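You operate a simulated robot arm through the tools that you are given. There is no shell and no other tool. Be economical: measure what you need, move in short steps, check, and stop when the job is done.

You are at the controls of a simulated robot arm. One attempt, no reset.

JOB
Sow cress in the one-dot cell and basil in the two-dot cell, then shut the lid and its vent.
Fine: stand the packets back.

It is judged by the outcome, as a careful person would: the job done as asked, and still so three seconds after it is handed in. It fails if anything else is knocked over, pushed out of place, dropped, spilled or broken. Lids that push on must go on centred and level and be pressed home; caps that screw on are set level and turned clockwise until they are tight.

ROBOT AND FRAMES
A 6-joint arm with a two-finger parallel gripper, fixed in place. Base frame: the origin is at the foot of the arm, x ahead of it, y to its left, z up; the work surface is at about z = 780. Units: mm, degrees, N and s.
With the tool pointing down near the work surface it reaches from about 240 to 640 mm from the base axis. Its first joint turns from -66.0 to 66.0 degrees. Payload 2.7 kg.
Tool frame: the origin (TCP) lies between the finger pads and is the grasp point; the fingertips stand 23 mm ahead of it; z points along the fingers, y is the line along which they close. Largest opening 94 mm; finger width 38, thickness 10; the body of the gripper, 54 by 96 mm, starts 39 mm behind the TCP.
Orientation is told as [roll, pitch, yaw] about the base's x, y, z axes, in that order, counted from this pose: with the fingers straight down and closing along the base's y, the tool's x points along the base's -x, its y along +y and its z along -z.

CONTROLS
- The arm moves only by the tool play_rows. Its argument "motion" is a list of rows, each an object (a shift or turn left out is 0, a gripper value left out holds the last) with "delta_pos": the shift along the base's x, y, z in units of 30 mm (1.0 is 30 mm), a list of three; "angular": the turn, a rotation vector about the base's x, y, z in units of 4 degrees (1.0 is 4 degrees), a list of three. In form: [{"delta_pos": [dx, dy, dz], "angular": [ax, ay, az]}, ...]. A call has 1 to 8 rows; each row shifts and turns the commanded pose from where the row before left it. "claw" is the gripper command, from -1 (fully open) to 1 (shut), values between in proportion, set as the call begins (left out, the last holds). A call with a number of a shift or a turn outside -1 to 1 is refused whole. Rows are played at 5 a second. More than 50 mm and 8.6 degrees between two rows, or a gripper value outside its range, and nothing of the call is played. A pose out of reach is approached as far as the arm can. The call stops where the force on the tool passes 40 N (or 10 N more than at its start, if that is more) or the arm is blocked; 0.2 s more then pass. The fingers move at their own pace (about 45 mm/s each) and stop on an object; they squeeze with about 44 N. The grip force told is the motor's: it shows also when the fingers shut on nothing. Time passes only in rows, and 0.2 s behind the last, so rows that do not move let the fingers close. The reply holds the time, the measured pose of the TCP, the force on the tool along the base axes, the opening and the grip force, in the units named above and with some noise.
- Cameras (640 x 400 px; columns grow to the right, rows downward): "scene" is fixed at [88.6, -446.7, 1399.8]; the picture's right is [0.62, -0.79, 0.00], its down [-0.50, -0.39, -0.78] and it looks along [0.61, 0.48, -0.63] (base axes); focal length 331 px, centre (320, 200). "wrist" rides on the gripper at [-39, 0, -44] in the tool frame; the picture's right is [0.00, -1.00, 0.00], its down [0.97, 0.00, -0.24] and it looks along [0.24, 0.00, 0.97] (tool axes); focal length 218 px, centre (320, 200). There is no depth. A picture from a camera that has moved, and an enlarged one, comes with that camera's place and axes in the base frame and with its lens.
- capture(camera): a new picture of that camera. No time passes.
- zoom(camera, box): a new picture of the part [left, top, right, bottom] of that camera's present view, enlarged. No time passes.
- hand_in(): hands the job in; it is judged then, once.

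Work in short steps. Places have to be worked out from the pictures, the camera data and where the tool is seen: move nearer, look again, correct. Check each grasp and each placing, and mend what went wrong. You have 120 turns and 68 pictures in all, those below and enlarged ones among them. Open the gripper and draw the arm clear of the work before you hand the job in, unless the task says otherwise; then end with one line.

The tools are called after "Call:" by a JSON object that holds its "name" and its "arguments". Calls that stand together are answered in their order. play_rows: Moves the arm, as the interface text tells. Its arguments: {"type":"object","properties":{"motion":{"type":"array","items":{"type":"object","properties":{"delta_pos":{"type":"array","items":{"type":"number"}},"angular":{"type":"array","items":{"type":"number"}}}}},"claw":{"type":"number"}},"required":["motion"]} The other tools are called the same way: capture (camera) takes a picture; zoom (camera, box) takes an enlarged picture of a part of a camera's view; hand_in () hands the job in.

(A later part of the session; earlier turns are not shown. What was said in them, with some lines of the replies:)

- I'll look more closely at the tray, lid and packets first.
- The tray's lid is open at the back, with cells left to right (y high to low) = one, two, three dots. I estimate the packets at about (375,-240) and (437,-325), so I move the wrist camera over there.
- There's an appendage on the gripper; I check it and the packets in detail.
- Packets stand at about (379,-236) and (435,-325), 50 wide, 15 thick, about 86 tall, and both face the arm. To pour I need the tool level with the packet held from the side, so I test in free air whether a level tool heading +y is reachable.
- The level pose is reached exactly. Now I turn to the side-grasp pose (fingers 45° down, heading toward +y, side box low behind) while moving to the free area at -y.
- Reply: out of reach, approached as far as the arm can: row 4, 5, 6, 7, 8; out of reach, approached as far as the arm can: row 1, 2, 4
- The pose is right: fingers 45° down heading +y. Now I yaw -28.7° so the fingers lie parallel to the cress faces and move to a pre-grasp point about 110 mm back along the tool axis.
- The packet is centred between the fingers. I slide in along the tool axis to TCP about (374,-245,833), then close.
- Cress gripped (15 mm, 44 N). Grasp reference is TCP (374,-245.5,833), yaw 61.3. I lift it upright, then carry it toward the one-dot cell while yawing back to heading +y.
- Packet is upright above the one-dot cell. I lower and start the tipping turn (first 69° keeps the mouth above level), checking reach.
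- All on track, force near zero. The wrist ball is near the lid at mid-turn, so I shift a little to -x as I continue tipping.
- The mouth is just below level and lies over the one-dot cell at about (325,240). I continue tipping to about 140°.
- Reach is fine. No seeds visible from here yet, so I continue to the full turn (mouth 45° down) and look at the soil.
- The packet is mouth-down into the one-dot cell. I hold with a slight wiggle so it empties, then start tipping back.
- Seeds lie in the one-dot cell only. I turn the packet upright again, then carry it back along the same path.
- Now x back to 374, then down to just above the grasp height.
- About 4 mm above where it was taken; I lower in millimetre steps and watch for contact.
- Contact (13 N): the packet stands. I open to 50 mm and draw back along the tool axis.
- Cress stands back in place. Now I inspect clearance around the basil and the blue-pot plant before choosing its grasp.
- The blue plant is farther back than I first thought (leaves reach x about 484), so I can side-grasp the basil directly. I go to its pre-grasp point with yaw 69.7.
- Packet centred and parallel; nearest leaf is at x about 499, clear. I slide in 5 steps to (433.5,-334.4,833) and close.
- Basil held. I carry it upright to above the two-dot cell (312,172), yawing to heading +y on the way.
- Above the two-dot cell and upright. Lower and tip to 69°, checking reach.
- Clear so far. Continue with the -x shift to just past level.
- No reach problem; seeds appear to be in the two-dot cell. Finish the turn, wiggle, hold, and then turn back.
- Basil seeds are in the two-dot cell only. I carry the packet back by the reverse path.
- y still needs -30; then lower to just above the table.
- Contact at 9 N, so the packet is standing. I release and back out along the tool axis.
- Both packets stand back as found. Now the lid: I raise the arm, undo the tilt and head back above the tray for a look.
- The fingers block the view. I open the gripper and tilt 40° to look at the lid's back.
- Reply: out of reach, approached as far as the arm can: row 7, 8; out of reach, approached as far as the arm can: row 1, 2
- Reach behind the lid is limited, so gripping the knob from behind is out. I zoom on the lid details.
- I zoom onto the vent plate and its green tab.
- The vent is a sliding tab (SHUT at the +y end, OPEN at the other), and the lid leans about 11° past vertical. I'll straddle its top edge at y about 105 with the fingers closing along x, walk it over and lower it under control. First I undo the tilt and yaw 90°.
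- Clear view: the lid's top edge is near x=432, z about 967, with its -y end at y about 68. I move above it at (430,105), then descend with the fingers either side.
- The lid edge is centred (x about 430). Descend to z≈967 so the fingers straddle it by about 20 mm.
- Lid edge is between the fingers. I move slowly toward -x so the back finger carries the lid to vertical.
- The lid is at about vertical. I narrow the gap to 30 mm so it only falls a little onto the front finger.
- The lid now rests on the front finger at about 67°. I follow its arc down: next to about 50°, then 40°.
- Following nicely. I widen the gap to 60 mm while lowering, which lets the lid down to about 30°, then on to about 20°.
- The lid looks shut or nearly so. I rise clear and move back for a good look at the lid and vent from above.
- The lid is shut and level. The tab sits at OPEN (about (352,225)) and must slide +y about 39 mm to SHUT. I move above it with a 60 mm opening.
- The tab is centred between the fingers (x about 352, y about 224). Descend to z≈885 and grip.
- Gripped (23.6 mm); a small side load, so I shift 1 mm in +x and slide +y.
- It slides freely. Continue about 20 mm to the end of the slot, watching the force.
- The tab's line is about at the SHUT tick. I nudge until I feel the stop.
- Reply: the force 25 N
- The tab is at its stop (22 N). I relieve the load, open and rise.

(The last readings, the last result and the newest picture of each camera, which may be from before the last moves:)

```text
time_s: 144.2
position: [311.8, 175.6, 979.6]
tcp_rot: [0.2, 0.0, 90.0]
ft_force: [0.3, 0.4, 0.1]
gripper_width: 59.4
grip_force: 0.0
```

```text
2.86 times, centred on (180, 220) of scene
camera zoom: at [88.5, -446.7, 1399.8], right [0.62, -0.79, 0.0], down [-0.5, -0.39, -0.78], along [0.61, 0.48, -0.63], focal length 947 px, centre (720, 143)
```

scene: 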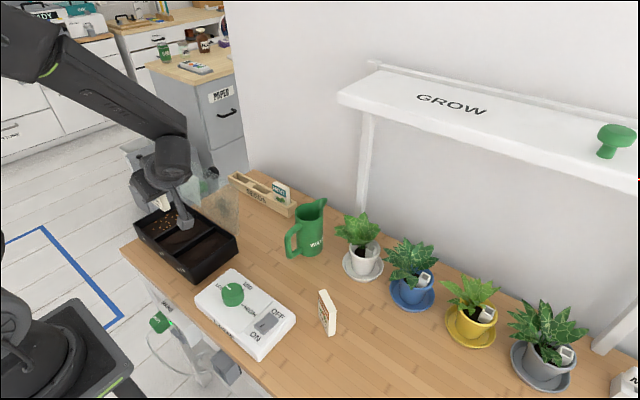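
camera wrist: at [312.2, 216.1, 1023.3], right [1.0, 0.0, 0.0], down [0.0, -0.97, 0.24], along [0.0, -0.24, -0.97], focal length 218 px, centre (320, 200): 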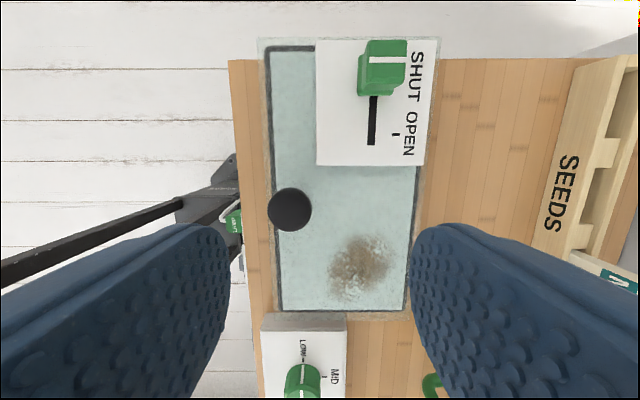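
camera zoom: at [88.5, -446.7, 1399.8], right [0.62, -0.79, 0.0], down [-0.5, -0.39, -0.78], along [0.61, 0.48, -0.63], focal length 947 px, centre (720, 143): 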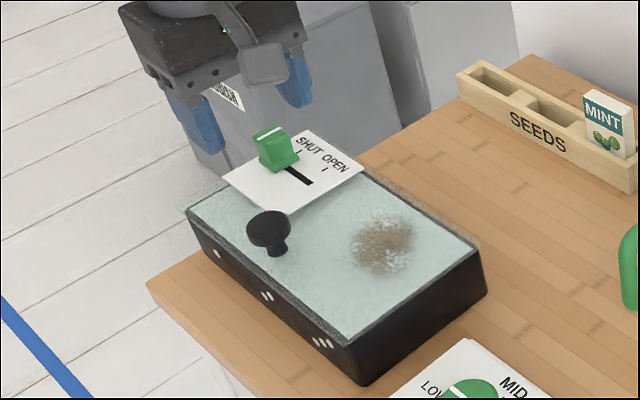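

Vent tab is at SHUT and the lid is down. As a check I press lightly on the knob with closed fingers to be sure the lid is home.

Call:
{"name": "play_rows", "arguments": {"motion": [{"delta_pos": [-0.66, 0, 0]}, {}, {"delta_pos": [0, 0, -0.6]}, {"delta_pos": [0, 0, -0.6]}, {"delta_pos": [0, 0, -0.5]}, {"delta_pos": [0, 0, -0.2]}, {}], "claw": 1}}

Call:
{"name": "play_rows", "arguments": {"motion": [{"delta_pos": [0, 0, -0.1]}, {"delta_pos": [0, 0, -0.1]}, {"delta_pos": [0, 0, -0.1]}, {}]}}

```text
time_s: 145.8
position: [294.1, 175.9, 922.2]
tcp_rot: [0.2, 0.0, 89.8]
ft_force: [-0.8, 0.1, 0.0]
gripper_width: 0.0
grip_force: 41.8
```

```text
time_s: 146.8
position: [294.0, 176.1, 913.2]
tcp_rot: [0.3, 0.0, 89.9]
ft_force: [-0.3, -0.2, -1.2]
gripper_width: 0.0
grip_force: 42.2
```

Call:
{"name": "play_rows", "arguments": {"motion": [{"delta_pos": [0, 0, -0.08]}, {"delta_pos": [0, 0, -0.08]}, {}]}}

Call:
{"name": "zoom", "arguments": {"camera": "scene", "box": [110, 150, 250, 290]}}

```text
time_s: 147.6
position: [293.7, 176.0, 908.6]
tcp_rot: [0.3, 0.0, 89.8]
ft_force: [-0.5, 0.3, 0.3]
gripper_width: 0.1
grip_force: 42.6
```

```text
2.86 times, centred on (180, 220) of scene
camera zoom: at [88.6, -446.7, 1399.8], right [0.62, -0.79, 0.0], down [-0.5, -0.39, -0.78], along [0.61, 0.48, -0.63], focal length 947 px, centre (720, 143)
```

zoom: 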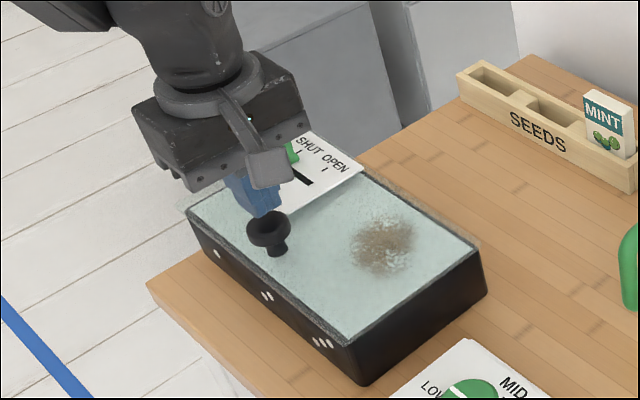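

Fingertips are right above the knob; I continue down in small steps until a light contact.

Call:
{"name": "play_rows", "arguments": {"motion": [{"delta_pos": [0, 0, -0.06]}, {"delta_pos": [0, 0, -0.06]}, {}]}}

Call:
{"name": "play_rows", "arguments": {"motion": [{"delta_pos": [0, 0, -0.05]}, {"delta_pos": [0, 0, -0.05]}, {}]}}

```text
time_s: 148.4
position: [294.3, 176.7, 904.3]
tcp_rot: [0.2, 0.1, 89.8]
ft_force: [0.1, 0.4, 0.4]
gripper_width: 0.1
grip_force: 42.5
```

```text
time_s: 149.2
position: [293.8, 175.7, 902.3]
tcp_rot: [0.1, 0.0, 89.8]
ft_force: [-0.3, 0.5, -0.4]
gripper_width: 0.0
grip_force: 42.4
```

Call:
{"name": "play_rows", "arguments": {"motion": [{"delta_pos": [0, 0, -0.05]}, {"delta_pos": [0, 0, -0.05]}, {}]}}

Call:
{"name": "play_rows", "arguments": {"motion": [{"delta_pos": [0, 0, -0.05]}, {"delta_pos": [0, 0, -0.05]}, {}]}}

```text
time_s: 150.0
position: [294.9, 176.0, 899.2]
tcp_rot: [0.2, -0.2, 89.8]
ft_force: [0.2, -0.3, 2.9]
gripper_width: 0.1
grip_force: 42.8
```

```text
time_s: 150.6
position: [293.5, 176.8, 898.0]
tcp_rot: [0.2, -0.1, 89.9]
ft_force: [-6.4, -4.6, 17.7]
gripper_width: 0.2
grip_force: 42.0
stopped in row 3: the force on the tool passed its limit (the readings are from after the stop); the commanded pose is now the measured one
```

Firm contact right away, so the lid is home. I rise clear, open the gripper and take final checks.

Call:
{"name": "play_rows", "arguments": {"motion": [{"delta_pos": [0, 0, 0.5]}, {"delta_pos": [0, 0, 1]}, {"delta_pos": [0, 0, 1]}, {"delta_pos": [0, 0, 1]}, {"delta_pos": [0, 0, 1]}, {"delta_pos": [0, 0, 1]}, {"delta_pos": [0, 0, 1]}, {}], "claw": -1}}

Call:
{"name": "capture", "arguments": {"camera": "scene"}}

Call:
{"name": "capture", "arguments": {"camera": "wrist"}}

```text
time_s: 152.4
position: [293.8, 176.7, 1093.8]
tcp_rot: [0.1, -0.1, 89.8]
ft_force: [0.4, 0.4, 0.0]
gripper_width: 93.8
grip_force: 0.0
```

```text
7 pictures are left
```

scene: 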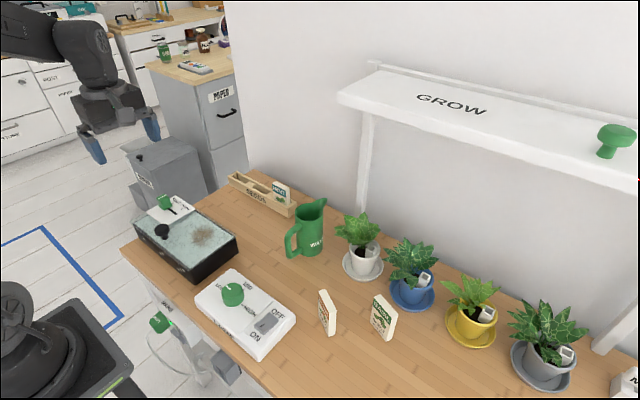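

```text
6 pictures are left
camera wrist: at [293.6, 216.2, 1137.4], right [1.0, 0.0, 0.0], down [0.0, -0.97, 0.24], along [0.0, -0.24, -0.97], focal length 218 px, centre (320, 200)
```

wrist: 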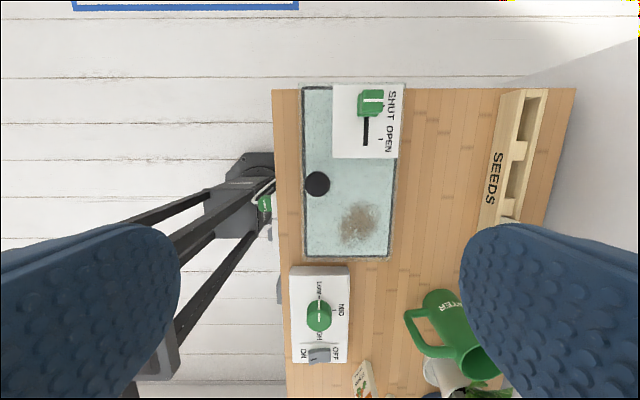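

Everything is in place: both cells sown, packets standing where they were, lid shut, vent at SHUT, arm clear with the gripper open.

Call:
{"name": "hand_in", "arguments": {}}

```text
The job is handed in.
```

I sowed cress in the one-dot cell and basil in the two-dot cell, shut the lid and slid its vent to SHUT. Both packets are standing back where they were on the table, and the job is handed in.
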